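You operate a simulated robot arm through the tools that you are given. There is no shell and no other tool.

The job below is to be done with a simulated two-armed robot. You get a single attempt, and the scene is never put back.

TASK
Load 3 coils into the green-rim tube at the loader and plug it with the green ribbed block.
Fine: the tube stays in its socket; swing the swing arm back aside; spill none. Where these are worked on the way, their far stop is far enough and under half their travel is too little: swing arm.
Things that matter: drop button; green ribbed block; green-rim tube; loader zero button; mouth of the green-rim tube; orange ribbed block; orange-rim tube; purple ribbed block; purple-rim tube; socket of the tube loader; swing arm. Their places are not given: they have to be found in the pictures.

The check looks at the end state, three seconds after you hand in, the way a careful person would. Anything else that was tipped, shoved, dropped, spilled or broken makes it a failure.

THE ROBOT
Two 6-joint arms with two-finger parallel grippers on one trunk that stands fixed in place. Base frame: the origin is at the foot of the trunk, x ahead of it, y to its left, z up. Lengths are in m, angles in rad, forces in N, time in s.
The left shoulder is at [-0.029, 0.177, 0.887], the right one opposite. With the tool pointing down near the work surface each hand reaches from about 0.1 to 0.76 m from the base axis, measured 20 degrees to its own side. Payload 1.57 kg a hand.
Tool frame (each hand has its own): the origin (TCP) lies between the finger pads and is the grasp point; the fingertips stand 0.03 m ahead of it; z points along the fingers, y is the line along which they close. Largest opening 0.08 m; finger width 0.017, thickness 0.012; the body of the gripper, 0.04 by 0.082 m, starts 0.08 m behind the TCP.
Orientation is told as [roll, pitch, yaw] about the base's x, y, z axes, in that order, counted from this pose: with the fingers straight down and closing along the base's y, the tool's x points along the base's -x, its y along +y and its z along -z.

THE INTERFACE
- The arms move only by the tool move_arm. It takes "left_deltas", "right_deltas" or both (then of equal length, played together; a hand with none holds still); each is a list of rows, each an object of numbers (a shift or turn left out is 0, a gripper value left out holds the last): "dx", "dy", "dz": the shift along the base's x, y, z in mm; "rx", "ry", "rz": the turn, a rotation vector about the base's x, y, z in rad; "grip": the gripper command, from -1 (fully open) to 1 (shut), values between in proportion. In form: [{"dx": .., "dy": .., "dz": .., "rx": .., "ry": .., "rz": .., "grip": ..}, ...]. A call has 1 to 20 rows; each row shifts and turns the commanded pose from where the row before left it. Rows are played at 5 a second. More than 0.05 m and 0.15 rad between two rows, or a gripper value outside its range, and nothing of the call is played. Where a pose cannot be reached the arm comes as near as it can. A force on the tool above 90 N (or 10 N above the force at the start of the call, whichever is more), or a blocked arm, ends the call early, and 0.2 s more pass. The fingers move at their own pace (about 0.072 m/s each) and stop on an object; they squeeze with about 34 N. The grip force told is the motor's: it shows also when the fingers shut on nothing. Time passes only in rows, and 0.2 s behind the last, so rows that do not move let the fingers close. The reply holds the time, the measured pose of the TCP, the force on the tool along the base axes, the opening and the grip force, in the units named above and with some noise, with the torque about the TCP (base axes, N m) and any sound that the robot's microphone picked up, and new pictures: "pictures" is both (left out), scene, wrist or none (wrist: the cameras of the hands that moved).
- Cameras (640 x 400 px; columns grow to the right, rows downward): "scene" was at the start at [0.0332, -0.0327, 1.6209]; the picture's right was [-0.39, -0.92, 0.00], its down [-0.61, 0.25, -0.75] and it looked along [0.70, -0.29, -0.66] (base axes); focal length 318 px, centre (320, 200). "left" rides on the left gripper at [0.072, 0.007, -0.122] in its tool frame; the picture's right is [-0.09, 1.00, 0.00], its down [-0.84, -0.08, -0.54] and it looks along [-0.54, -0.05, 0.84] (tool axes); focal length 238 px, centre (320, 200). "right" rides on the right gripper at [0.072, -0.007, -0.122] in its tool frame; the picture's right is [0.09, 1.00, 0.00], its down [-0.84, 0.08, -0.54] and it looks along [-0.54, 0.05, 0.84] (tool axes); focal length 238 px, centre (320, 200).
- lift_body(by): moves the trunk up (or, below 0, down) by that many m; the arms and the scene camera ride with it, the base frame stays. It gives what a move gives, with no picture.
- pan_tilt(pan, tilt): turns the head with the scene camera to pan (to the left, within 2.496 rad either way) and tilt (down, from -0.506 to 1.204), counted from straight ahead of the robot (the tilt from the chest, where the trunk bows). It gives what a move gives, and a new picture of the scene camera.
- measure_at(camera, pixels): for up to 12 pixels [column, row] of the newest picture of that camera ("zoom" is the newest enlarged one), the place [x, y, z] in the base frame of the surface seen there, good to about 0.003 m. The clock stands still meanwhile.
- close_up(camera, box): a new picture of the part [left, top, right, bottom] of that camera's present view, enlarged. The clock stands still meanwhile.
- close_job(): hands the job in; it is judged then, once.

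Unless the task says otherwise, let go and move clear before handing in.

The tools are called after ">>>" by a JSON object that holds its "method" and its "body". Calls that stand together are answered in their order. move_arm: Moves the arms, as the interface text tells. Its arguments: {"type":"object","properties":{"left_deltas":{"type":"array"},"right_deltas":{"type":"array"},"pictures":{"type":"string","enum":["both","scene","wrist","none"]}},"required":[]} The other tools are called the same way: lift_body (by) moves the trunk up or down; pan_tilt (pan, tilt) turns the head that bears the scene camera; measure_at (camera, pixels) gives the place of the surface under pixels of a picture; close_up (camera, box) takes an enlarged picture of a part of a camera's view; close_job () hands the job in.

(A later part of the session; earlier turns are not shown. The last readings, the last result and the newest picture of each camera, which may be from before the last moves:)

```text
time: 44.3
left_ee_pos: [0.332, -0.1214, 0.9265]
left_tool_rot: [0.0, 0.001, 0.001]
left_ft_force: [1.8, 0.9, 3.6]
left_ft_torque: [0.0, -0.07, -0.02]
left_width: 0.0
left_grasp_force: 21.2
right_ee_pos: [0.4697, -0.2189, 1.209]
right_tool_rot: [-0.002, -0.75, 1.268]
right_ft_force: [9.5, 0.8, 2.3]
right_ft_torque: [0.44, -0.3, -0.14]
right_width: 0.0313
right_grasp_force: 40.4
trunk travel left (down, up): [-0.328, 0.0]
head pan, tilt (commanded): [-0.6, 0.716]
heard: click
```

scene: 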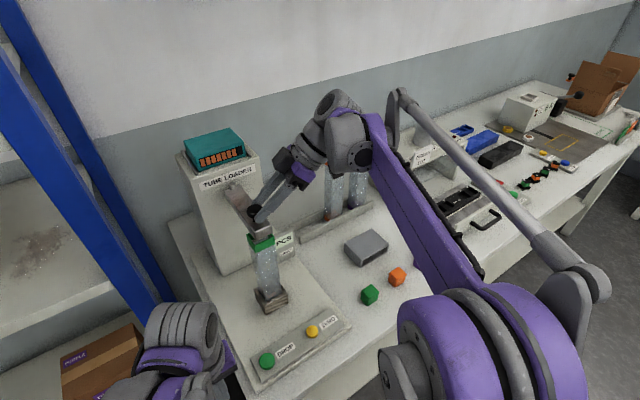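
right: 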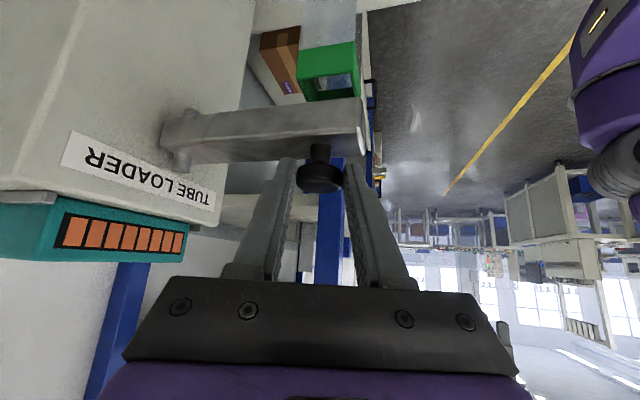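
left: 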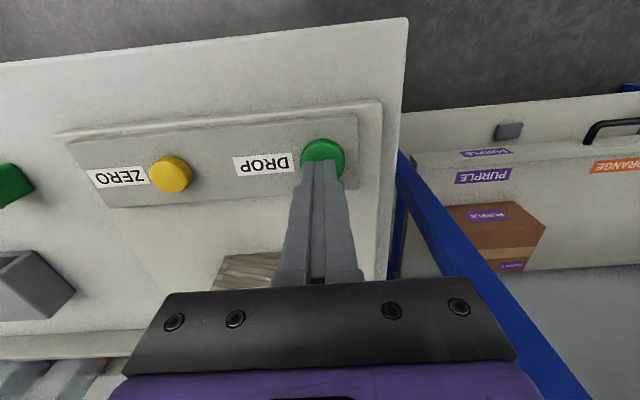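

A second click was heard. I'll release the button and count the magazine cells.

>>> {"method": "move_arm", "body": {"left_deltas": [{"dz": 6}, {"dz": 7}, {}, {}, {}], "pictures": "scene"}}

>>> {"method": "close_up", "body": {"camera": "scene", "box": [180, 125, 250, 185]}}

>>> {"method": "close_up", "body": {"camera": "scene", "box": [210, 180, 320, 320]}}

```text
time: 45.5
left_ee_pos: [0.3323, -0.1209, 0.9394]
left_tool_rot: [-0.001, 0.001, 0.0]
left_ft_force: [0.2, -0.6, -0.2]
left_ft_torque: [0.02, -0.01, -0.03]
left_width: 0.0
left_grasp_force: 21.4
right_ee_pos: [0.469, -0.2188, 1.2095]
right_tool_rot: [-0.001, -0.749, 1.269]
right_ft_force: [9.5, 2.2, 1.8]
right_ft_torque: [-0.14, -0.16, -0.11]
right_width: 0.0312
right_grasp_force: 40.2
trunk travel left (down, up): [-0.328, 0.0]
head pan, tilt (commanded): [-0.6, 0.716]
```

scene: 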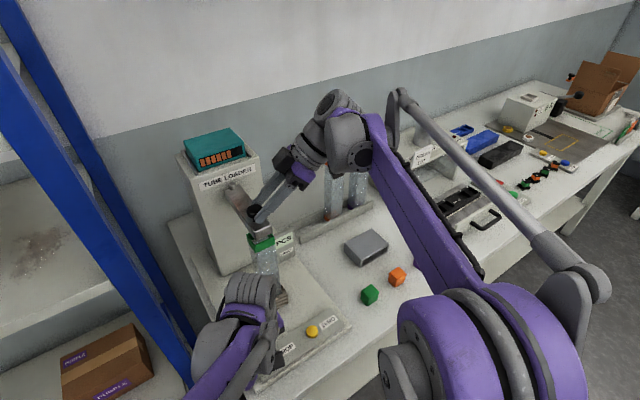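

```text
6.67 times, centred on (215, 155) of scene
```

zoom: 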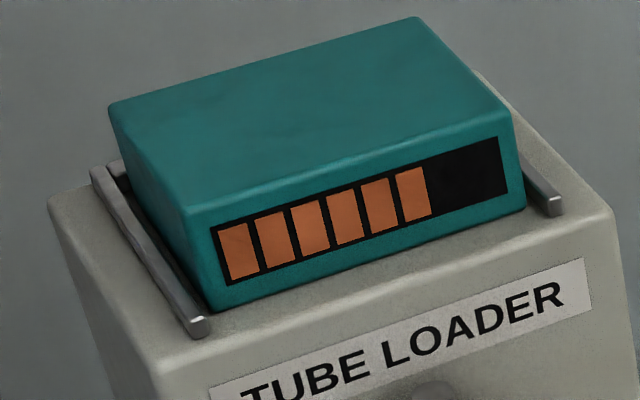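

```text
2.86 times, centred on (265, 250) of scene
```

zoom: 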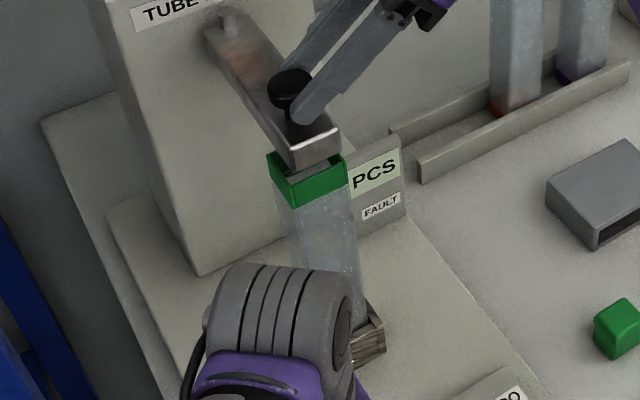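

The magazine now shows 6 cells, so two coils are out and the arm stayed put. I'll press a third time.

>>> {"method": "move_arm", "body": {"left_deltas": [{"dz": -7}, {"dz": -3}, {"dz": -2.5}], "pictures": "none"}}

```text
time: 46.3
left_ee_pos: [0.3317, -0.1207, 0.9275]
left_tool_rot: [0.0, 0.001, 0.0]
left_ft_force: [-0.4, -2.4, 5.3]
left_ft_torque: [-0.04, -0.01, -0.05]
left_width: 0.0
left_grasp_force: 21.1
right_ee_pos: [0.4698, -0.2189, 1.2081]
right_tool_rot: [0.0, -0.747, 1.27]
right_ft_force: [9.5, 1.3, -0.5]
right_ft_torque: [-0.02, -0.09, -0.1]
right_width: 0.0313
right_grasp_force: 40.1
trunk travel left (down, up): [-0.328, 0.0]
head pan, tilt (commanded): [-0.6, 0.716]
heard: click
```

A third click was heard. I'll release the button, move the left hand aside, and check magazine, tube and counter.

>>> {"method": "move_arm", "body": {"left_deltas": [{"dz": 6}, {"dz": 27}, {"dz": 30, "dy": 30, "dx": -10}, {"dz": 20, "dy": 35, "dx": -20}, {"dy": 40, "dx": -20}, {"dy": 40, "dx": -20}, {}]}}

>>> {"method": "close_up", "body": {"camera": "scene", "box": [180, 125, 250, 185]}}

>>> {"method": "close_up", "body": {"camera": "scene", "box": [235, 225, 305, 320]}}

```text
time: 47.9
left_ee_pos: [0.2608, 0.0262, 1.011]
left_tool_rot: [-0.001, 0.002, 0.0]
left_ft_force: [-0.2, 0.2, 0.2]
left_ft_torque: [0.0, 0.04, 0.02]
left_width: 0.0
left_grasp_force: 20.8
right_ee_pos: [0.4692, -0.2194, 1.2095]
right_tool_rot: [0.004, -0.747, 1.268]
right_ft_force: [8.4, -0.7, -0.7]
right_ft_torque: [-0.09, 0.1, -0.06]
right_width: 0.0311
right_grasp_force: 39.8
trunk travel left (down, up): [-0.328, 0.0]
head pan, tilt (commanded): [-0.6, 0.716]
```

scene: 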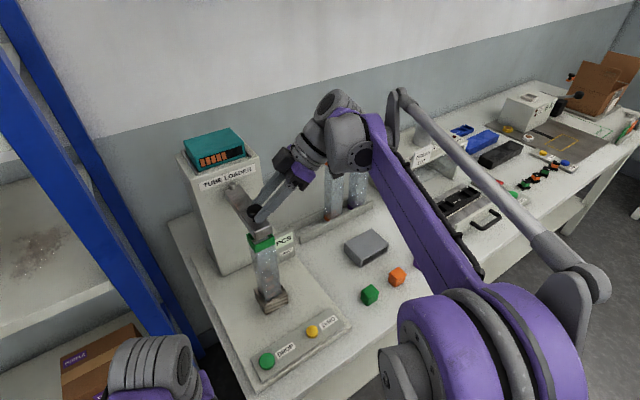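
left: 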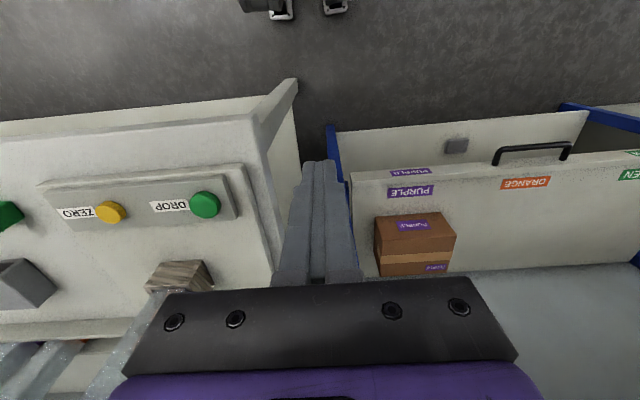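

```text
6.67 times, centred on (215, 155) of scene
```

zoom: 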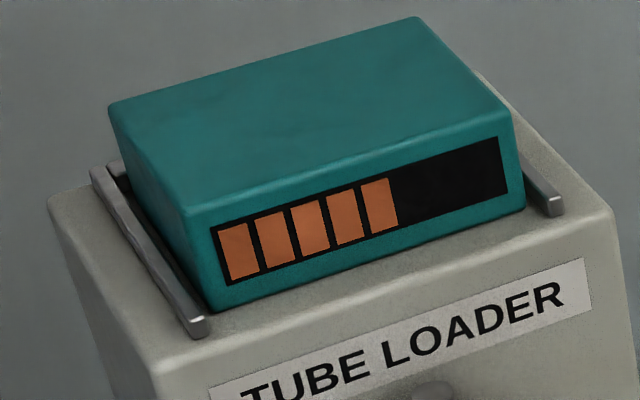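

```text
4.21 times, centred on (270, 272) of scene
```

zoom: 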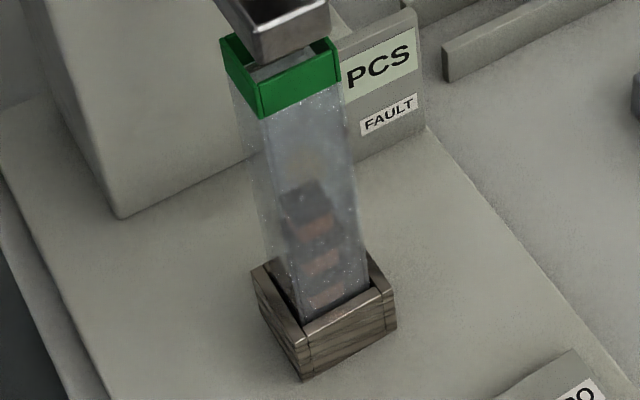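

The magazine shows 5 cells and three orange coils are stacked in the tube (zoom (328,295), (320,262), (315,225)). I'll now swing the arm back along the same arc, while the left hand moves farther away.

>>> {"method": "move_arm", "body": {"right_deltas": [{"dx": -1.0, "dy": 15.5, "rz": -0.1257}, {"dx": 0.4, "dy": 15.6, "rz": -0.1257}, {"dx": 2.2, "dy": 15.5, "rz": -0.1257}, {"dx": 4.3, "dy": 15.1, "rz": -0.1257}, {}], "left_deltas": [{"dy": 35, "dz": 30, "dx": -5}, {"dy": 35, "dz": 30, "dx": -5}, {"dy": 35, "dz": 30, "dx": -5}, {"dy": 35, "dz": 30, "dx": -5}, {"dy": 35, "dz": 30, "dx": -5}], "pictures": "scene"}}

```text
time: 49.1
left_ee_pos: [0.2357, 0.1998, 1.162]
left_tool_rot: [0.001, 0.001, 0.0]
left_ft_force: [0.1, -0.3, 0.9]
left_ft_torque: [-0.01, -0.03, 0.0]
left_width: 0.0002
left_grasp_force: 21.4
right_ee_pos: [0.4747, -0.1569, 1.2096]
right_tool_rot: [0.0, -0.746, 0.766]
right_ft_force: [5.7, -2.2, -0.2]
right_ft_torque: [0.05, -0.4, -0.03]
right_width: 0.0311
right_grasp_force: 40.6
trunk travel left (down, up): [-0.328, 0.0]
head pan, tilt (commanded): [-0.6, 0.716]
```

scene: 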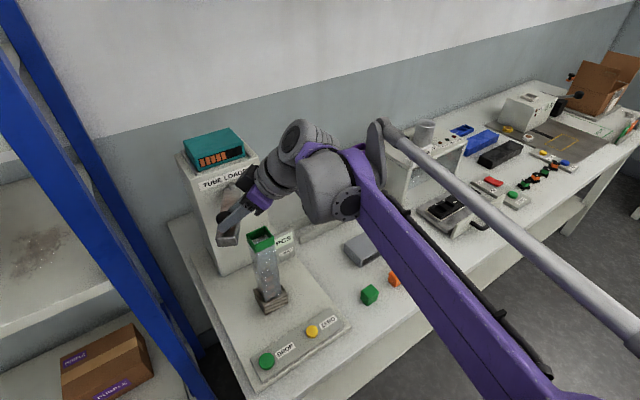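

The arm is swinging back freely with only about 6 N. I'll carry on along the arc to its starting place.

>>> {"method": "move_arm", "body": {"right_deltas": [{"dx": 6.5, "dy": 14.5, "rz": -0.1257}, {"dx": 7.9, "dy": 13.6, "rz": -0.1257}, {"dx": 9.6, "dy": 12.6, "rz": -0.1257}, {"dx": 11.0, "dy": 11.3, "rz": -0.1257}, {}], "left_deltas": [{"dy": 10, "dz": 30}, {"dy": 10, "dz": 30}, {"dz": 30}, {"dz": 30}, {}], "pictures": "scene"}}

```text
time: 50.3
left_ee_pos: [0.239, 0.2203, 1.2834]
left_tool_rot: [0.0, 0.001, 0.0]
left_ft_force: [-0.6, 0.7, -0.1]
left_ft_torque: [0.04, -0.01, 0.03]
left_width: 0.0
left_grasp_force: 21.4
right_ee_pos: [0.5099, -0.1052, 1.2097]
right_tool_rot: [0.0, -0.748, 0.265]
right_ft_force: [0.2, -1.0, -14.6]
right_ft_torque: [-0.4, 1.01, -0.07]
right_width: 0.0311
right_grasp_force: 39.9
trunk travel left (down, up): [-0.328, 0.0]
head pan, tilt (commanded): [-0.6, 0.716]
```

scene: 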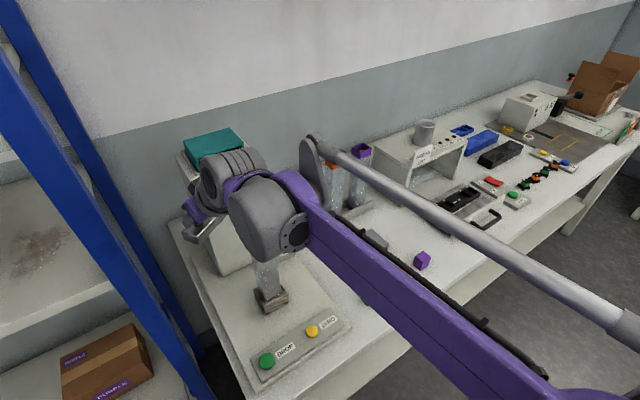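

Two more arc steps remain to the original position; forces are still moderate. I'll finish them.

>>> {"method": "move_arm", "body": {"right_deltas": [{"dx": 12.4, "dy": 9.8, "rz": -0.1257, "dz": -0.7}, {"dx": 13.6, "dy": 8.2, "rz": -0.1257}, {}]}}

```text
time: 51.1
left_ee_pos: [0.2368, 0.2195, 1.2815]
left_tool_rot: [0.001, 0.0, 0.0]
left_ft_force: [-0.6, -0.1, -1.0]
left_ft_torque: [0.0, -0.01, 0.03]
left_width: 0.0
left_grasp_force: 21.3
right_ee_pos: [0.534, -0.0872, 1.21]
right_tool_rot: [-0.002, -0.75, 0.015]
right_ft_force: [-14.1, 7.1, -20.0]
right_ft_torque: [0.15, 0.52, 0.16]
right_width: 0.0313
right_grasp_force: 40.1
trunk travel left (down, up): [-0.328, 0.0]
head pan, tilt (commanded): [-0.6, 0.716]
```

scene: 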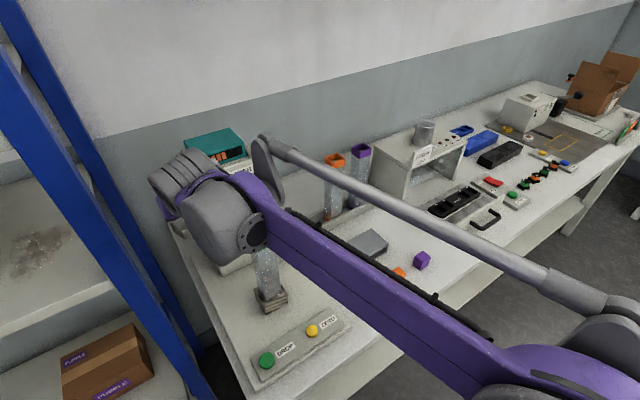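
right: 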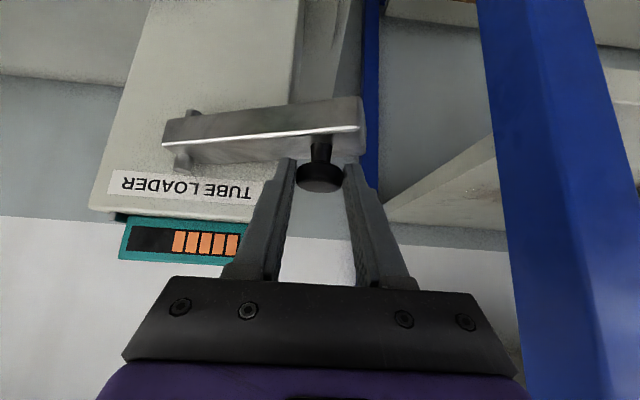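

The swing arm is back at its starting place (same look as before at (265,130)), now meeting resistance there. I'll open the fingers and back away along the finger line.

>>> {"method": "move_arm", "body": {"right_deltas": [{"grip": 0.0}, {"grip": -0.25}, {}, {"dx": -13.3, "dz": 14.3}, {"dx": -20, "dz": 21.4}, {"dx": -25, "dz": 26.7}, {"dx": -25, "dz": 20}, {"dx": -30}, {}]}}

>>> {"method": "close_up", "body": {"camera": "scene", "box": [160, 120, 320, 320]}}

```text
time: 53.1
left_ee_pos: [0.2383, 0.2204, 1.2817]
left_tool_rot: [0.0, -0.001, 0.0]
left_ft_force: [-0.6, 0.1, 0.0]
left_ft_torque: [-0.02, 0.02, 0.03]
left_width: 0.0
left_grasp_force: 20.7
right_ee_pos: [0.4215, -0.0909, 1.2916]
right_tool_rot: [-0.001, -0.75, 0.015]
right_ft_force: [0.3, 0.5, 0.3]
right_ft_torque: [0.02, -0.01, 0.03]
right_width: 0.05
right_grasp_force: 0.0
trunk travel left (down, up): [-0.328, 0.0]
head pan, tilt (commanded): [-0.6, 0.716]
```

scene: 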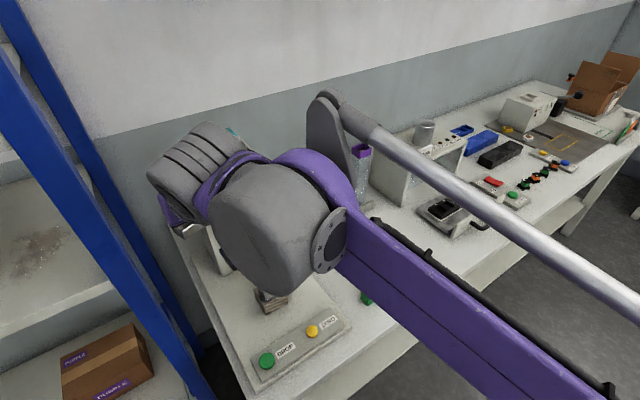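
right: 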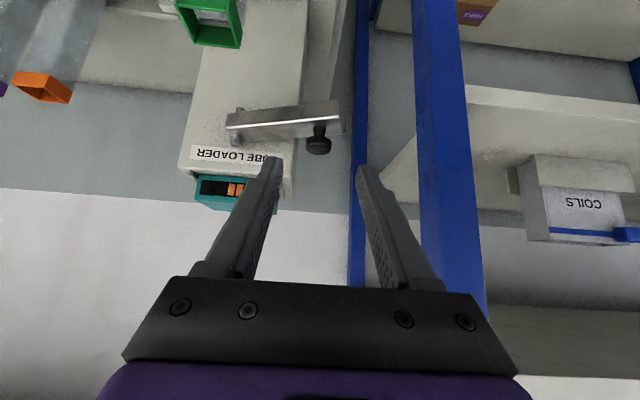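

```text
2.00 times, centred on (240, 220) of scene
```

zoom: 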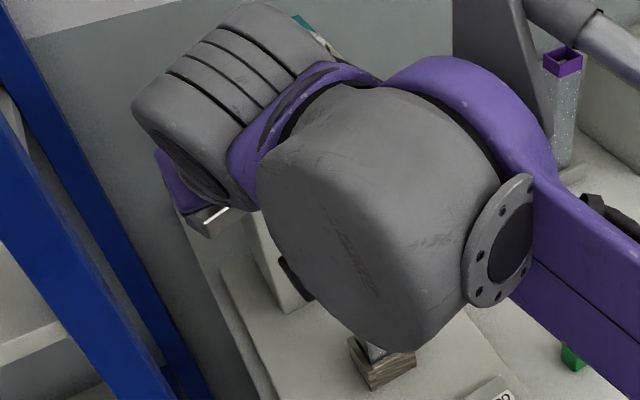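

The arm stayed aside when released. Now I'll bring the right hand back, turn it straight down and move over toward the green block.

>>> {"method": "move_arm", "body": {"right_deltas": [{"dx": -35}, {"dx": -40}, {"dy": -45, "ry": 0.15, "dz": -10}, {"dy": -45, "ry": 0.15, "dz": -10}, {"dy": -45, "ry": 0.15, "dz": -10}, {"dy": -45, "ry": 0.15, "dz": -10}, {"dy": -45, "ry": 0.15, "dz": -10}, {"dy": -45, "dx": -20}, {"dy": -45, "dx": -15}, {"dy": -10, "dz": -30}, {}]}}

```text
time: 55.5
left_ee_pos: [0.2365, 0.22, 1.2813]
left_tool_rot: [0.001, -0.001, -0.001]
left_ft_force: [-0.4, -0.1, 0.9]
left_ft_torque: [0.0, -0.01, 0.04]
left_width: 0.0
left_grasp_force: 21.8
right_ee_pos: [0.3129, -0.4078, 1.2107]
right_tool_rot: [0.009, -0.002, 0.011]
right_ft_force: [-0.1, 0.1, 0.3]
right_ft_torque: [0.01, -0.05, -0.02]
right_width: 0.05
right_grasp_force: 0.0
trunk travel left (down, up): [-0.328, 0.0]
head pan, tilt (commanded): [-0.6, 0.716]
```

scene: 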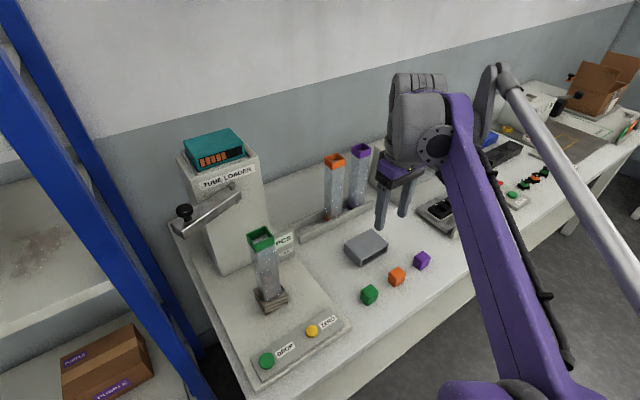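
right: 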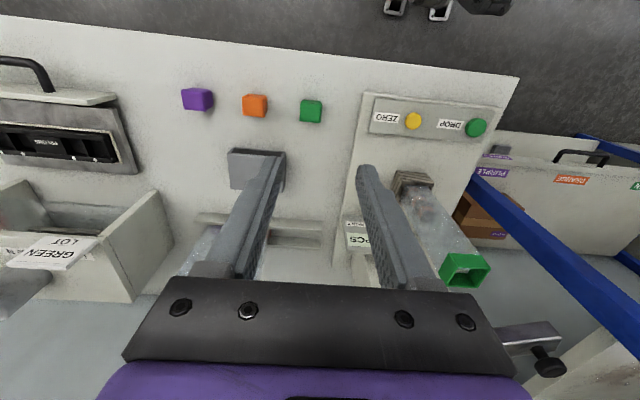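

The swing arm is aside, the tube stands in its socket, and the green block is visible at scene (369,295). I'll look closely at both.

>>> {"method": "close_up", "body": {"camera": "scene", "box": [235, 215, 315, 320]}}

>>> {"method": "close_up", "body": {"camera": "scene", "box": [350, 275, 390, 310]}}

>>> {"method": "measure_at", "body": {"camera": "zoom", "pixels": [[220, 175], [330, 120], [410, 165], [300, 235], [300, 300], [410, 240], [220, 250], [320, 180], [260, 150], [370, 200], [250, 205], [365, 140]]}}

```text
3.81 times, centred on (275, 268) of scene
```

zoom: 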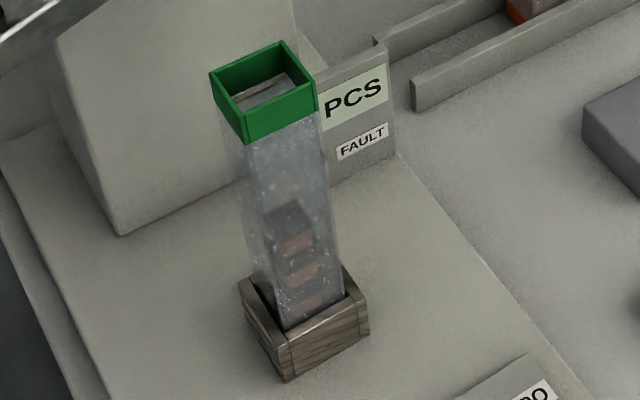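

```text
11.43 times, centred on (370, 292) of scene
```

zoom: 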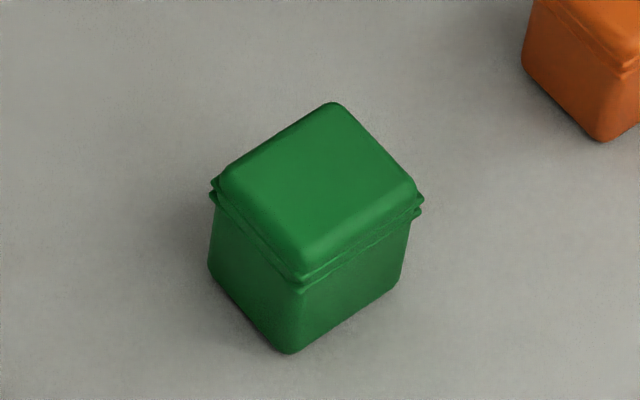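

```text
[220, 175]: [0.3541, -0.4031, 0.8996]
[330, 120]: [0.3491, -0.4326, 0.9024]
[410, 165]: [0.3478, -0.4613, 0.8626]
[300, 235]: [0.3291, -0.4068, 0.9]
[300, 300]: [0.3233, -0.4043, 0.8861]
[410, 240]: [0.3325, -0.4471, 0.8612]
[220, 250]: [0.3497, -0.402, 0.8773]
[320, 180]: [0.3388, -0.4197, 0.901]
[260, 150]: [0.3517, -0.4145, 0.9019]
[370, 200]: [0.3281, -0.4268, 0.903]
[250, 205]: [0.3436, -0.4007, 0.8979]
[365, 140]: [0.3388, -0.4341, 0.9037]
```

The tube shows three coils and the block has two ribs near its top. I'll look at the block from the right wrist camera to determine its heading.

>>> {"method": "close_up", "body": {"camera": "right", "box": [285, 90, 341, 125]}}

>>> {"method": "measure_at", "body": {"camera": "zoom", "pixels": [[190, 220], [390, 220], [380, 120], [200, 115], [290, 170], [300, 120], [300, 225], [200, 170], [385, 170]]}}

```text
11.43 times, centred on (313, 108) of right
```

zoom: 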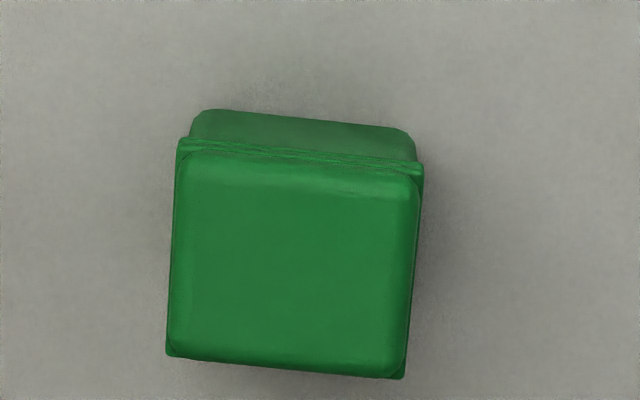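

```text
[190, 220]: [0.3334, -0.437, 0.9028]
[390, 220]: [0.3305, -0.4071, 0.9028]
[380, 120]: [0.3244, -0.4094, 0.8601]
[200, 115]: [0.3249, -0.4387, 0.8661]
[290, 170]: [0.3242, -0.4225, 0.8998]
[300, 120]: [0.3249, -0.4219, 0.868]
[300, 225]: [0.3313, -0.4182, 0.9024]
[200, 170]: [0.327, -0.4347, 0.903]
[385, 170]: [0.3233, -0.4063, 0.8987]
```

The block is aligned with the base axes, about 37 mm along y and 31–32 mm along x, matching the tube's mouth. I'll look at the mouth closely to measure its inner size and centre.

>>> {"method": "close_up", "body": {"camera": "scene", "box": [242, 220, 278, 255]}}

>>> {"method": "close_up", "body": {"camera": "right", "box": [430, 240, 500, 300]}}

```text
11.43 times, centred on (260, 238) of scene
```

zoom: 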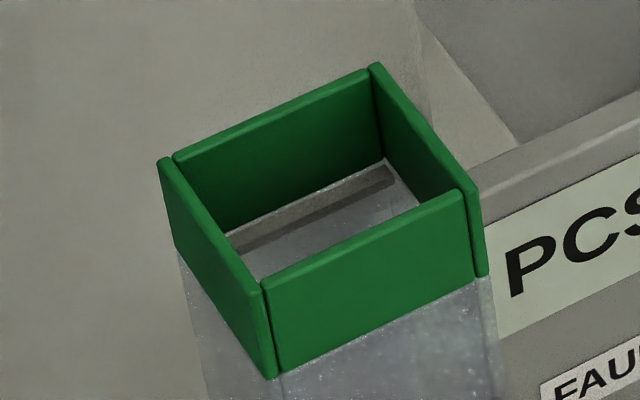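

```text
6.67 times, centred on (465, 270) of right
```

zoom: 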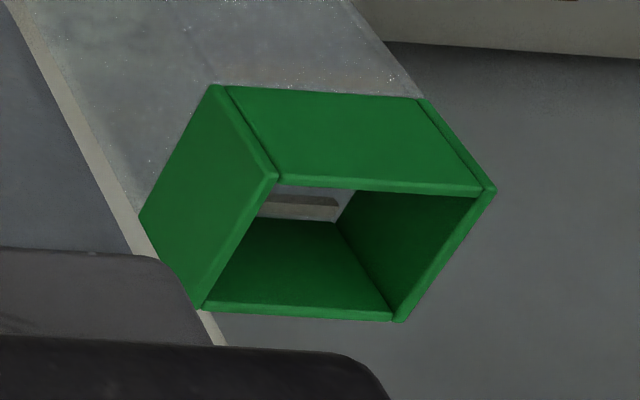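

>>> {"method": "measure_at", "body": {"camera": "zoom", "pixels": [[330, 184], [380, 187], [430, 189], [250, 309], [300, 312], [350, 315], [257, 212], [240, 242], [222, 274], [466, 225], [445, 254], [422, 286]]}}

>>> {"method": "close_up", "body": {"camera": "scene", "box": [242, 220, 278, 255]}}

>>> {"method": "measure_at", "body": {"camera": "zoom", "pixels": [[220, 133], [270, 109], [320, 87], [310, 258], [360, 234], [410, 211], [190, 190], [215, 220], [240, 252], [400, 100], [430, 135], [455, 165]]}}

```text
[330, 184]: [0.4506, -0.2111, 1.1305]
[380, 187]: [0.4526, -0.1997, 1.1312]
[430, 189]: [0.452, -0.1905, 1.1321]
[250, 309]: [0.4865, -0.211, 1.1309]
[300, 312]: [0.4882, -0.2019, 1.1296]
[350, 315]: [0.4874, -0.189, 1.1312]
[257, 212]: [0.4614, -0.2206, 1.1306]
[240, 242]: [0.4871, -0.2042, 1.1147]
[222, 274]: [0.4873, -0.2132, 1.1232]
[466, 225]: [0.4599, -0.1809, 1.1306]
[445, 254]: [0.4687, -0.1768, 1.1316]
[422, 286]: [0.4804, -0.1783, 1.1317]
```

```text
11.43 times, centred on (260, 238) of scene
```

zoom: 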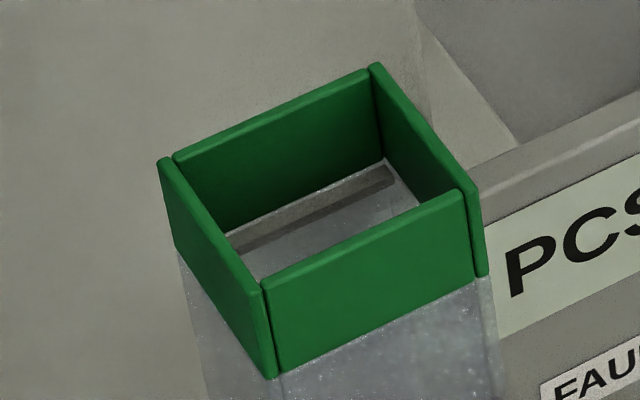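

```text
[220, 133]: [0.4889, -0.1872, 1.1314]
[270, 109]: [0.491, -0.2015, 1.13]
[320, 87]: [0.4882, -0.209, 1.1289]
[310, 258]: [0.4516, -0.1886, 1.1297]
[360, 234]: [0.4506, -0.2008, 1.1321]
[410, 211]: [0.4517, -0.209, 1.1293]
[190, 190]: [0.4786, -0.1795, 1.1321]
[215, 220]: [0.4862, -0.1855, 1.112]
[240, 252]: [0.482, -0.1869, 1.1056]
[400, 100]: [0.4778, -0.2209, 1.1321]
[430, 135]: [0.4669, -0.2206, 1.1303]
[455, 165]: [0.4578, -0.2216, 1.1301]
```

The mouth's inner opening is about 34 × 40 mm, centred at (0.470,−0.200), rim top at 1.131; the block's ribs are about 31 × 38 mm. I'll move straight above the block at about (0.339,−0.420) with the fingers opened to 60 mm.

>>> {"method": "move_arm", "body": {"right_deltas": [{"dx": 13, "dy": -6, "dz": -30, "rx": -0.008, "rz": -0.011, "grip": -0.5}, {"dx": 13, "dy": -6, "dz": -40}, {"dz": -45}, {"dz": -45}, {"dz": -30}, {}]}}

```text
time: 56.9
left_ee_pos: [0.2369, 0.2205, 1.2829]
left_tool_rot: [0.0, 0.0, 0.001]
left_ft_force: [0.3, 0.1, -0.1]
left_ft_torque: [0.01, 0.01, 0.02]
left_width: 0.0
left_grasp_force: 21.3
right_ee_pos: [0.3357, -0.4238, 1.0174]
right_tool_rot: [-0.002, -0.001, -0.002]
right_ft_force: [0.1, -1.2, -0.2]
right_ft_torque: [-0.01, 0.0, 0.01]
right_width: 0.06
right_grasp_force: 0.0
trunk travel left (down, up): [-0.328, 0.0]
head pan, tilt (commanded): [-0.6, 0.716]
```

scene: 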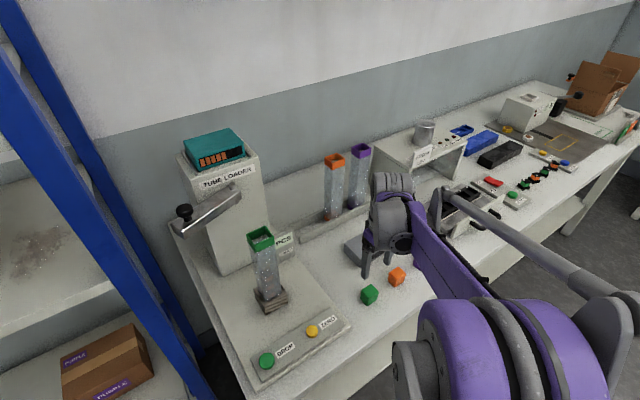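
right: 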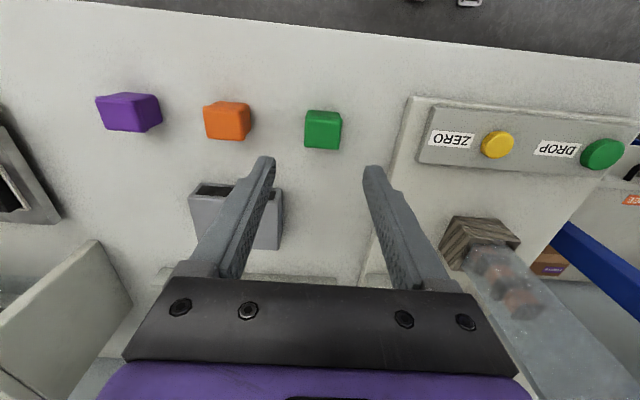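

The green block sits at (322,130) in the wrist view, between the fingers' line; I'll measure it from this nearer view.

>>> {"method": "close_up", "body": {"camera": "right", "box": [292, 100, 356, 160]}}

>>> {"method": "measure_at", "body": {"camera": "zoom", "pixels": [[180, 150], [180, 220], [180, 290], [500, 160], [490, 230], [480, 290], [240, 130], [340, 135], [440, 140], [230, 310], [330, 315], [430, 320]]}}

```text
6.67 times, centred on (324, 130) of right
```

zoom: 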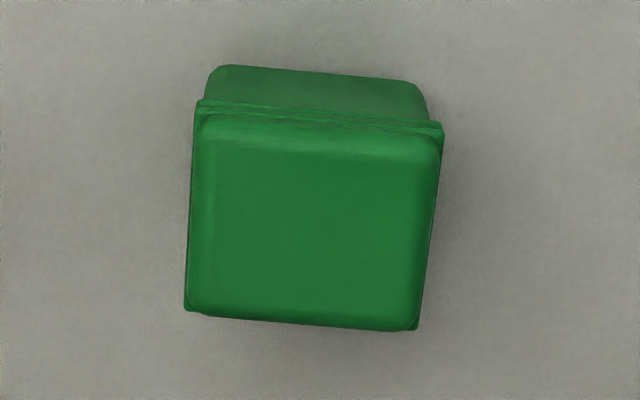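

```text
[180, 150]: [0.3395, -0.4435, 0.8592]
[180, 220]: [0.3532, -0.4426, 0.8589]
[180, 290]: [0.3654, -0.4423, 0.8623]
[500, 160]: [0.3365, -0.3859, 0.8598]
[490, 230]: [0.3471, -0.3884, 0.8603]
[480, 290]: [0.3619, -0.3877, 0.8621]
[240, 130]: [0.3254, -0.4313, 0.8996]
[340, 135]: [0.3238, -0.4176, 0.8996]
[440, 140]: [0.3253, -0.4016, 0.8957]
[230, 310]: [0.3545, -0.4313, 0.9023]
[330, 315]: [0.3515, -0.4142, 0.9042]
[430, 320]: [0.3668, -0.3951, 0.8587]
```

The block's centre comes out at (0.3397,−0.420). I'll correct the hand by about 4 mm in x and y and lower it so the tips reach 14 mm below the block's top.

>>> {"method": "move_arm", "body": {"right_deltas": [{"dx": 3.8, "dy": 3.6, "dz": -25}, {"dz": -30}, {"dz": -25}, {}], "pictures": "wrist"}}

```text
time: 57.9
left_ee_pos: [0.2374, 0.2202, 1.2816]
left_tool_rot: [0.0, 0.0, 0.001]
left_ft_force: [-0.4, 0.1, -0.4]
left_ft_torque: [0.01, -0.04, 0.0]
left_width: 0.0
left_grasp_force: 20.7
right_ee_pos: [0.3406, -0.4202, 0.9387]
right_tool_rot: [-0.001, -0.001, -0.001]
right_ft_force: [0.6, 0.0, 0.3]
right_ft_torque: [-0.01, 0.0, 0.05]
right_width: 0.0601
right_grasp_force: 0.2
trunk travel left (down, up): [-0.328, 0.0]
head pan, tilt (commanded): [-0.6, 0.716]
```

right: 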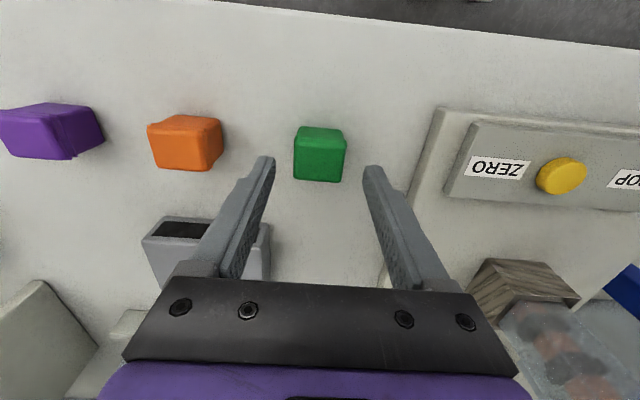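

The block is centred between the fingertips at (320,155). I'll lower the last 20 mm and close.

>>> {"method": "move_arm", "body": {"right_deltas": [{"dz": -12}, {"dz": -8.5}, {}, {"grip": -0.1}, {"grip": 0.2}, {"grip": 1}, {"grip": 1}, {}]}}

>>> {"method": "close_up", "body": {"camera": "right", "box": [250, 110, 390, 220]}}

```text
time: 59.7
left_ee_pos: [0.2378, 0.2201, 1.2812]
left_tool_rot: [0.001, -0.001, 0.0]
left_ft_force: [0.0, -0.4, 0.5]
left_ft_torque: [0.01, 0.03, 0.0]
left_width: 0.0001
left_grasp_force: 21.9
right_ee_pos: [0.3417, -0.4212, 0.9194]
right_tool_rot: [0.0, 0.001, -0.001]
right_ft_force: [-0.5, 0.6, -0.3]
right_ft_torque: [0.02, 0.03, 0.06]
right_width: 0.0358
right_grasp_force: 34.2
trunk travel left (down, up): [-0.328, 0.0]
head pan, tilt (commanded): [-0.6, 0.716]
```

scene: 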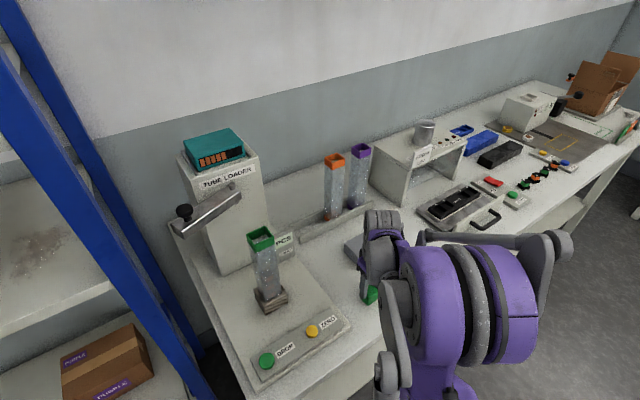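
right: 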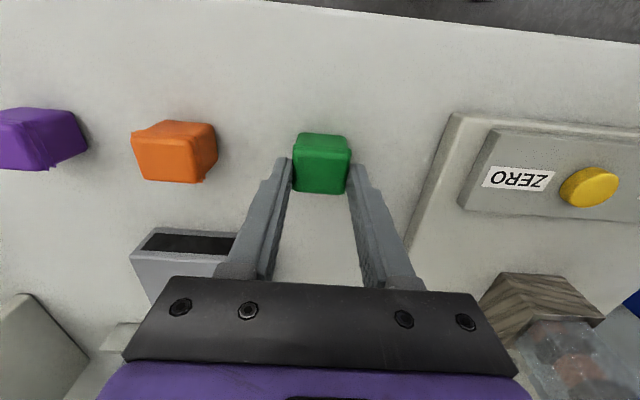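

```text
3.64 times, centred on (320, 165) of right
```

zoom: 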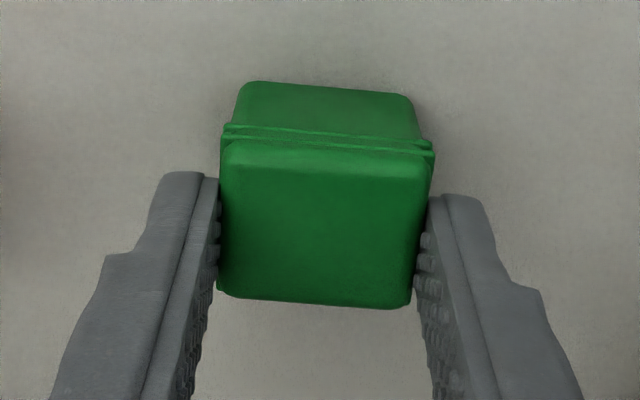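

The block is gripped at 35.8 mm width with 34 N. I'll lift it straight up to above the tube's rim height.

>>> {"method": "move_arm", "body": {"right_deltas": [{"dz": 15}, {"dz": 35}, {"dz": 45}, {"dz": 45}, {"dz": 45}, {"dz": 45}, {"dz": 45}, {"dz": 23}, {}]}}

```text
time: 61.7
left_ee_pos: [0.2367, 0.2187, 1.2812]
left_tool_rot: [-0.002, 0.0, 0.002]
left_ft_force: [0.8, -0.1, -0.7]
left_ft_torque: [0.0, 0.0, 0.01]
left_width: 0.0
left_grasp_force: 21.2
right_ee_pos: [0.3427, -0.4189, 1.2209]
right_tool_rot: [-0.001, 0.001, -0.001]
right_ft_force: [-0.1, 0.4, -0.2]
right_ft_torque: [0.0, -0.02, 0.01]
right_width: 0.0356
right_grasp_force: 33.6
trunk travel left (down, up): [-0.328, 0.0]
head pan, tilt (commanded): [-0.6, 0.716]
```

scene: 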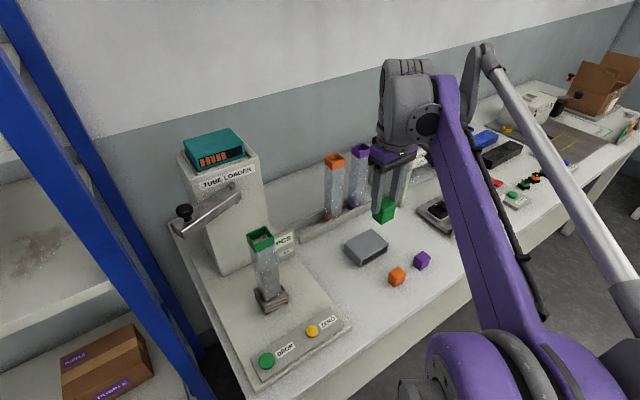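
right: 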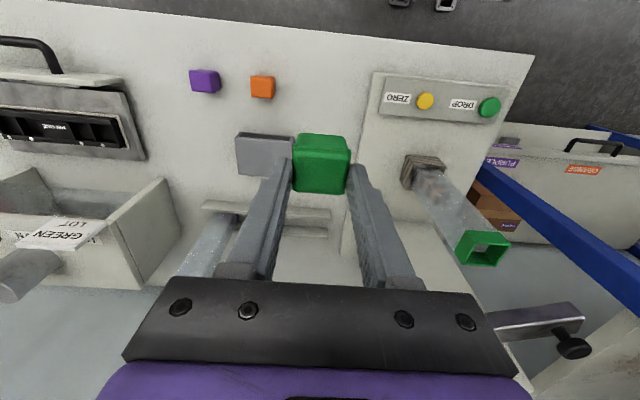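

The block hangs level in the fingers at scene (384,211). I'll measure it relative to the hand.

>>> {"method": "close_up", "body": {"camera": "scene", "box": [360, 185, 410, 230]}}

```text
8.89 times, centred on (385, 208) of scene
```

zoom: 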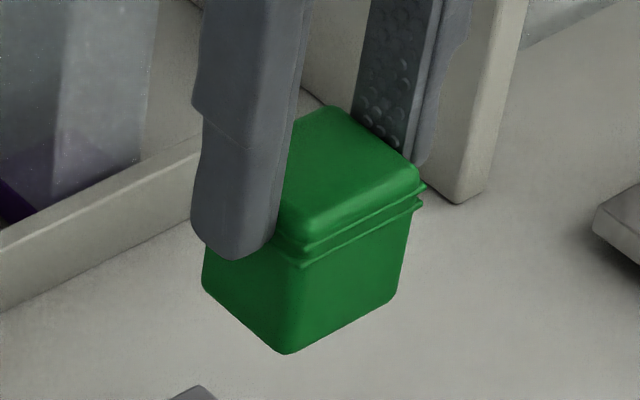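

>>> {"method": "measure_at", "body": {"camera": "zoom", "pixels": [[310, 310], [345, 295], [385, 275], [330, 330], [225, 275], [250, 300], [270, 290], [330, 240], [390, 210], [330, 185], [335, 115], [290, 350]]}}

>>> {"method": "close_up", "body": {"camera": "right", "box": [270, 120, 370, 210]}}

>>> {"method": "measure_at", "body": {"camera": "zoom", "pixels": [[200, 100], [320, 105], [430, 120], [180, 110], [450, 130], [190, 150], [320, 160], [440, 160], [200, 290], [320, 300], [420, 300], [320, 200]]}}

```text
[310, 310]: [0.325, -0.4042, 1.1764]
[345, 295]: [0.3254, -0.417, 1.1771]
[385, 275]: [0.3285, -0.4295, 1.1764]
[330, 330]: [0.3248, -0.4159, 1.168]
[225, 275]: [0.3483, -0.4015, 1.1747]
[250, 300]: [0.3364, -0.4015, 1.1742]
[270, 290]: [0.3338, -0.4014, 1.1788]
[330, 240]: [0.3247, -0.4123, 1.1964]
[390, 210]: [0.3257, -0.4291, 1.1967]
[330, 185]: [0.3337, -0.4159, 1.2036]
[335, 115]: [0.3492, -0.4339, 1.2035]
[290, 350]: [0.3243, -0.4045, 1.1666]
```

```text
4.44 times, centred on (320, 165) of right
```

zoom: 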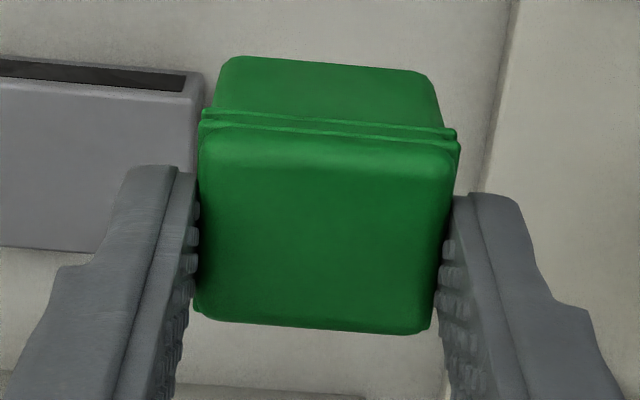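

```text
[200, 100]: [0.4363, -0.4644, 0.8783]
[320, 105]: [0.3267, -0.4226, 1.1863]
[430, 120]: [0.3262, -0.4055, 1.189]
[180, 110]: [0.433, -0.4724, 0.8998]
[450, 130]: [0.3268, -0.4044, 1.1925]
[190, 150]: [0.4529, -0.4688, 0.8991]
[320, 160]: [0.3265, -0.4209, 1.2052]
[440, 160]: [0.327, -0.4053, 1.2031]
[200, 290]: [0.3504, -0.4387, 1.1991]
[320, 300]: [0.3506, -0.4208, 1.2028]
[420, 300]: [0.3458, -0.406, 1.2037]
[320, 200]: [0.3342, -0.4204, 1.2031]
```

The held block's front face is at x≈0.325, left face y≈−0.4015, bottom ≈1.163, so it's centred in the hand in y and about 1.5 mm nearer in x. I'll carry it over the tube.

>>> {"method": "move_arm", "body": {"right_deltas": [{"dy": 25}, {"dy": 40}, {"dy": 45}, {"dy": 45}, {"dy": 40}, {"dy": 24}, {"dx": 20}, {"dx": 35}, {"dx": 40}, {"dx": 24}, {"dx": 10}, {}]}}

>>> {"method": "close_up", "body": {"camera": "scene", "box": [230, 190, 290, 250]}}

```text
time: 64.3
left_ee_pos: [0.2377, 0.2193, 1.2821]
left_tool_rot: [0.002, 0.0, 0.001]
left_ft_force: [-0.6, -0.1, 0.5]
left_ft_torque: [-0.01, 0.0, 0.02]
left_width: 0.0
left_grasp_force: 21.3
right_ee_pos: [0.4691, -0.2018, 1.2163]
right_tool_rot: [0.0, 0.0, -0.003]
right_ft_force: [0.2, -0.2, 0.2]
right_ft_torque: [0.02, 0.0, 0.0]
right_width: 0.0353
right_grasp_force: 33.8
trunk travel left (down, up): [-0.328, 0.0]
head pan, tilt (commanded): [-0.6, 0.716]
```

scene: 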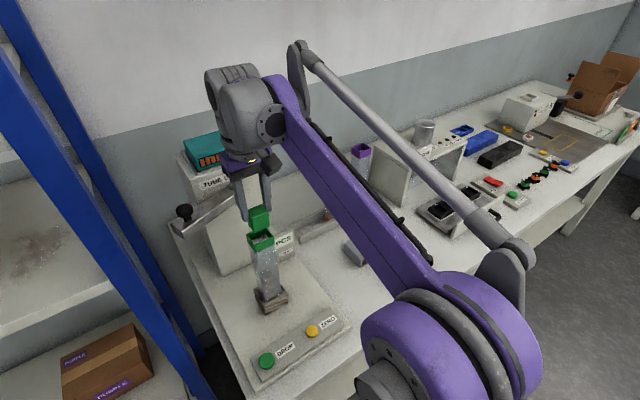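
right: 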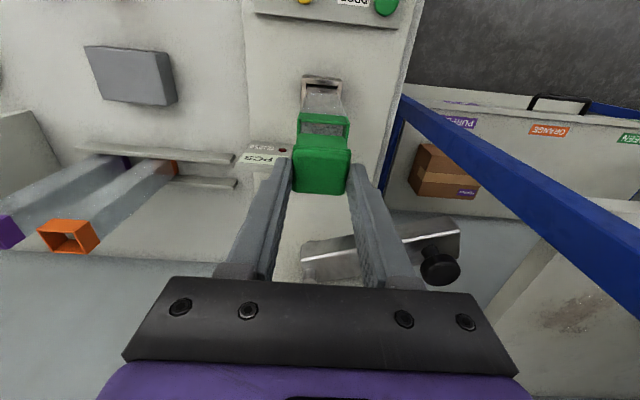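

```text
6.67 times, centred on (260, 220) of scene
```

zoom: 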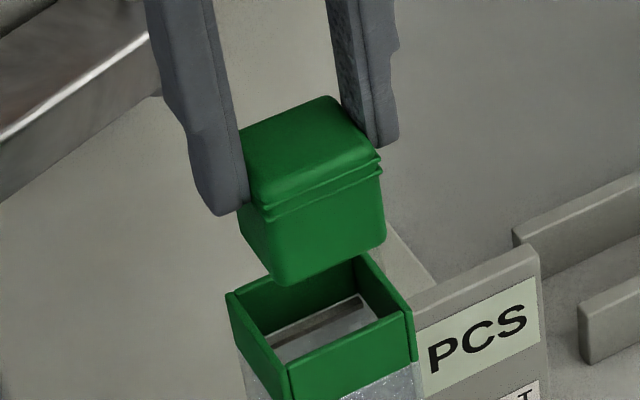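

The block hangs just above the mouth. I'll measure block faces and rim walls in this same picture.

>>> {"method": "measure_at", "body": {"camera": "zoom", "pixels": [[300, 260], [330, 250], [360, 235], [310, 235], [345, 220], [250, 235], [258, 250], [265, 262], [375, 200], [300, 210], [340, 195], [262, 230]]}}

>>> {"method": "measure_at", "body": {"camera": "zoom", "pixels": [[310, 355], [340, 342], [370, 329], [395, 318], [238, 305], [255, 328], [272, 350], [375, 275], [390, 292], [403, 307], [250, 285], [360, 260]]}}

```text
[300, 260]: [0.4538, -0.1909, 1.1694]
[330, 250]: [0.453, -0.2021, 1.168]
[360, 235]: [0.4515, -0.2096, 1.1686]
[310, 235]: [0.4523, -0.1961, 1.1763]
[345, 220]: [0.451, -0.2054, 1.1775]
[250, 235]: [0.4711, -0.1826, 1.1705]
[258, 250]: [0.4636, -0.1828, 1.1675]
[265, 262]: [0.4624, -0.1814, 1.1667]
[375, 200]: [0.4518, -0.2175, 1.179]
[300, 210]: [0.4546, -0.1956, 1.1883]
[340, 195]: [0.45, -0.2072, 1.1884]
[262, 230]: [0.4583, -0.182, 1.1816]
```

```text
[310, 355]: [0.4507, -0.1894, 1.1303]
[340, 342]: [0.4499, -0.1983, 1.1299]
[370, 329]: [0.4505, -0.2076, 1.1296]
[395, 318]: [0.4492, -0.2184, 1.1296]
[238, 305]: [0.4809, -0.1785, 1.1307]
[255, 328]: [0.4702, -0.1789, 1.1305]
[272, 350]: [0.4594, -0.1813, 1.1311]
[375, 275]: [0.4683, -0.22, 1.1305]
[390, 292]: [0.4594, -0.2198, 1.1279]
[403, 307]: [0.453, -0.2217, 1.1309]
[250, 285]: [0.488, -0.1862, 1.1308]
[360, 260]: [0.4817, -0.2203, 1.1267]
```

The block's front face is at 0.4522 and left face at −0.1822; to centre it in the mouth it needs about +2.2 mm in x and +0.6 mm in y. I'll correct and lower to just above the rim.

>>> {"method": "move_arm", "body": {"right_deltas": [{"dx": 2.2, "dy": 0.6}, {"dz": -12}, {"dz": -9}, {}]}}

>>> {"method": "close_up", "body": {"camera": "scene", "box": [238, 205, 282, 255]}}

```text
time: 65.3
left_ee_pos: [0.2367, 0.2198, 1.2822]
left_tool_rot: [-0.001, 0.0, -0.002]
left_ft_force: [0.4, 0.3, 0.1]
left_ft_torque: [-0.02, 0.0, 0.01]
left_width: 0.0002
left_grasp_force: 21.1
right_ee_pos: [0.4722, -0.2011, 1.196]
right_tool_rot: [0.0, 0.001, -0.003]
right_ft_force: [-0.1, 0.3, -0.4]
right_ft_torque: [0.02, -0.02, -0.03]
right_width: 0.0358
right_grasp_force: 33.3
trunk travel left (down, up): [-0.328, 0.0]
head pan, tilt (commanded): [-0.6, 0.716]
```

scene: 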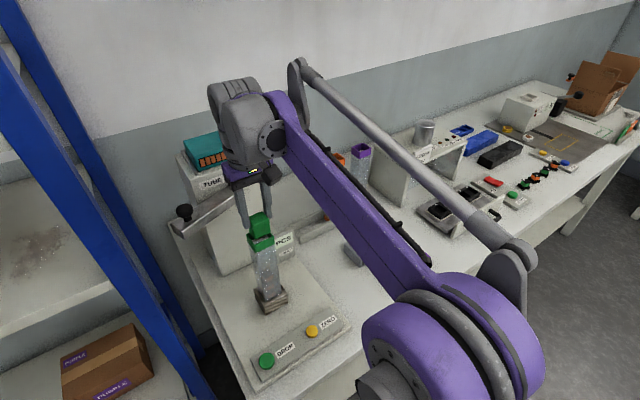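
right: 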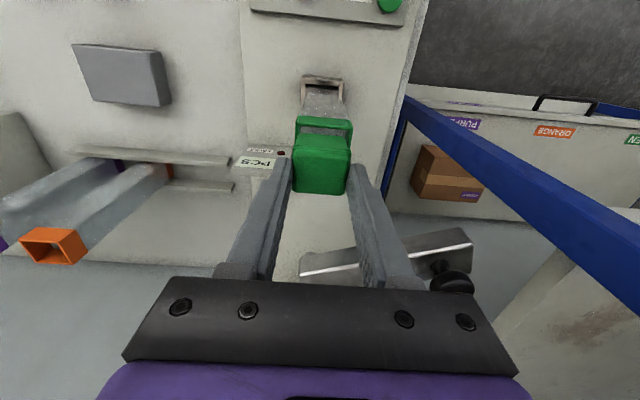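

```text
8.00 times, centred on (260, 230) of scene
```

zoom: 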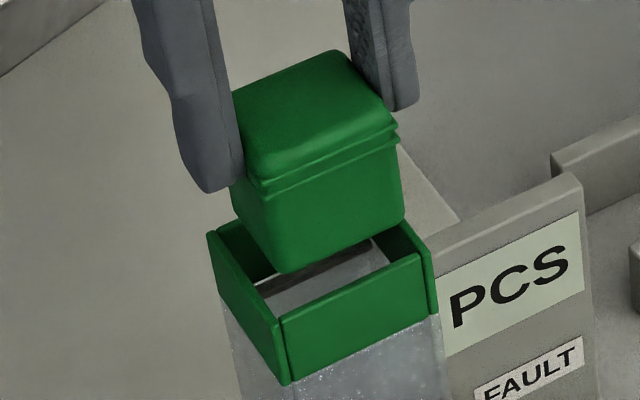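

The block sits a few mm above the rim and looks aligned. I'll re-measure once more before inserting.

>>> {"method": "measure_at", "body": {"camera": "zoom", "pixels": [[290, 250], [320, 240], [350, 225], [380, 212], [300, 220], [340, 200], [245, 220], [255, 240], [262, 252], [250, 205], [265, 225], [390, 190]]}}

>>> {"method": "close_up", "body": {"camera": "right", "box": [270, 90, 370, 210]}}

```text
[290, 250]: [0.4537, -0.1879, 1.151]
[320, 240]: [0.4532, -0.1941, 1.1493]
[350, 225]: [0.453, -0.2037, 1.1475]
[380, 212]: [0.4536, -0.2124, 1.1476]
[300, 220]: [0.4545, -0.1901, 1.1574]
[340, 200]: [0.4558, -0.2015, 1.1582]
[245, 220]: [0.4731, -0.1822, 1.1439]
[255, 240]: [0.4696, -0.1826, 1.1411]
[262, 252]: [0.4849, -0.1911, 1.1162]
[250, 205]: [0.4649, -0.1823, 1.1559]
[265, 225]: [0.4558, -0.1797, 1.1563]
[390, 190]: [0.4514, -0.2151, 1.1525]
```

```text
3.33 times, centred on (320, 150) of right
```

zoom: 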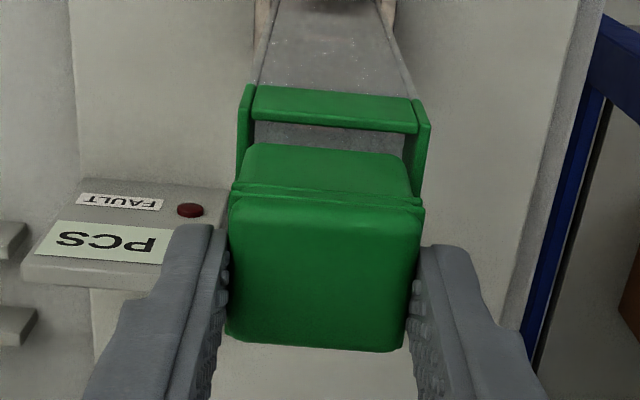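

The block's front face is at 0.4537, still about 0.8 mm short, and centred in y. I'll correct and lower slowly while watching the force.

>>> {"method": "move_arm", "body": {"right_deltas": [{"dx": 0.8, "dy": 0.3}, {"dz": -5}, {"dz": -4}, {"dz": -4}, {}], "pictures": "scene"}}

>>> {"method": "close_up", "body": {"camera": "scene", "box": [238, 205, 282, 255]}}

```text
time: 66.5
left_ee_pos: [0.2376, 0.2193, 1.2815]
left_tool_rot: [0.0, 0.0, 0.0]
left_ft_force: [-0.8, -0.5, 0.2]
left_ft_torque: [0.0, 0.03, -0.01]
left_width: 0.0
left_grasp_force: 21.6
right_ee_pos: [0.4717, -0.1995, 1.1839]
right_tool_rot: [-0.001, 0.0, -0.002]
right_ft_force: [0.2, 0.3, -0.6]
right_ft_torque: [-0.01, 0.01, -0.02]
right_width: 0.0356
right_grasp_force: 33.9
trunk travel left (down, up): [-0.328, 0.0]
head pan, tilt (commanded): [-0.6, 0.716]
```

scene: 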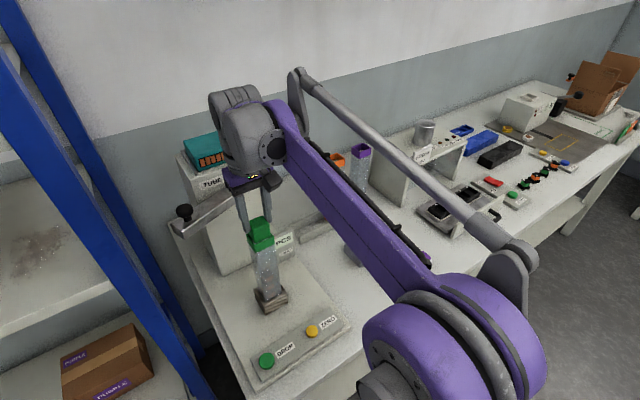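

```text
8.00 times, centred on (260, 230) of scene
```

zoom: 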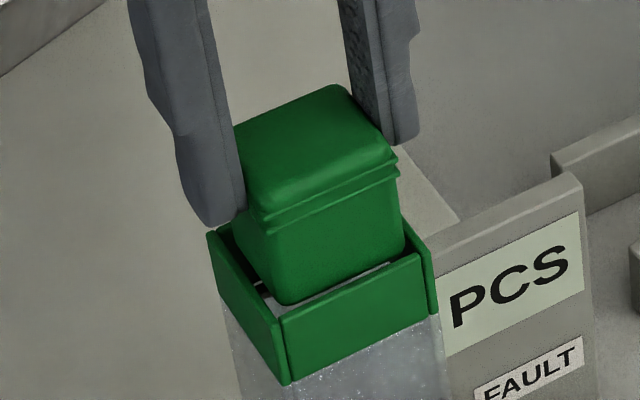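

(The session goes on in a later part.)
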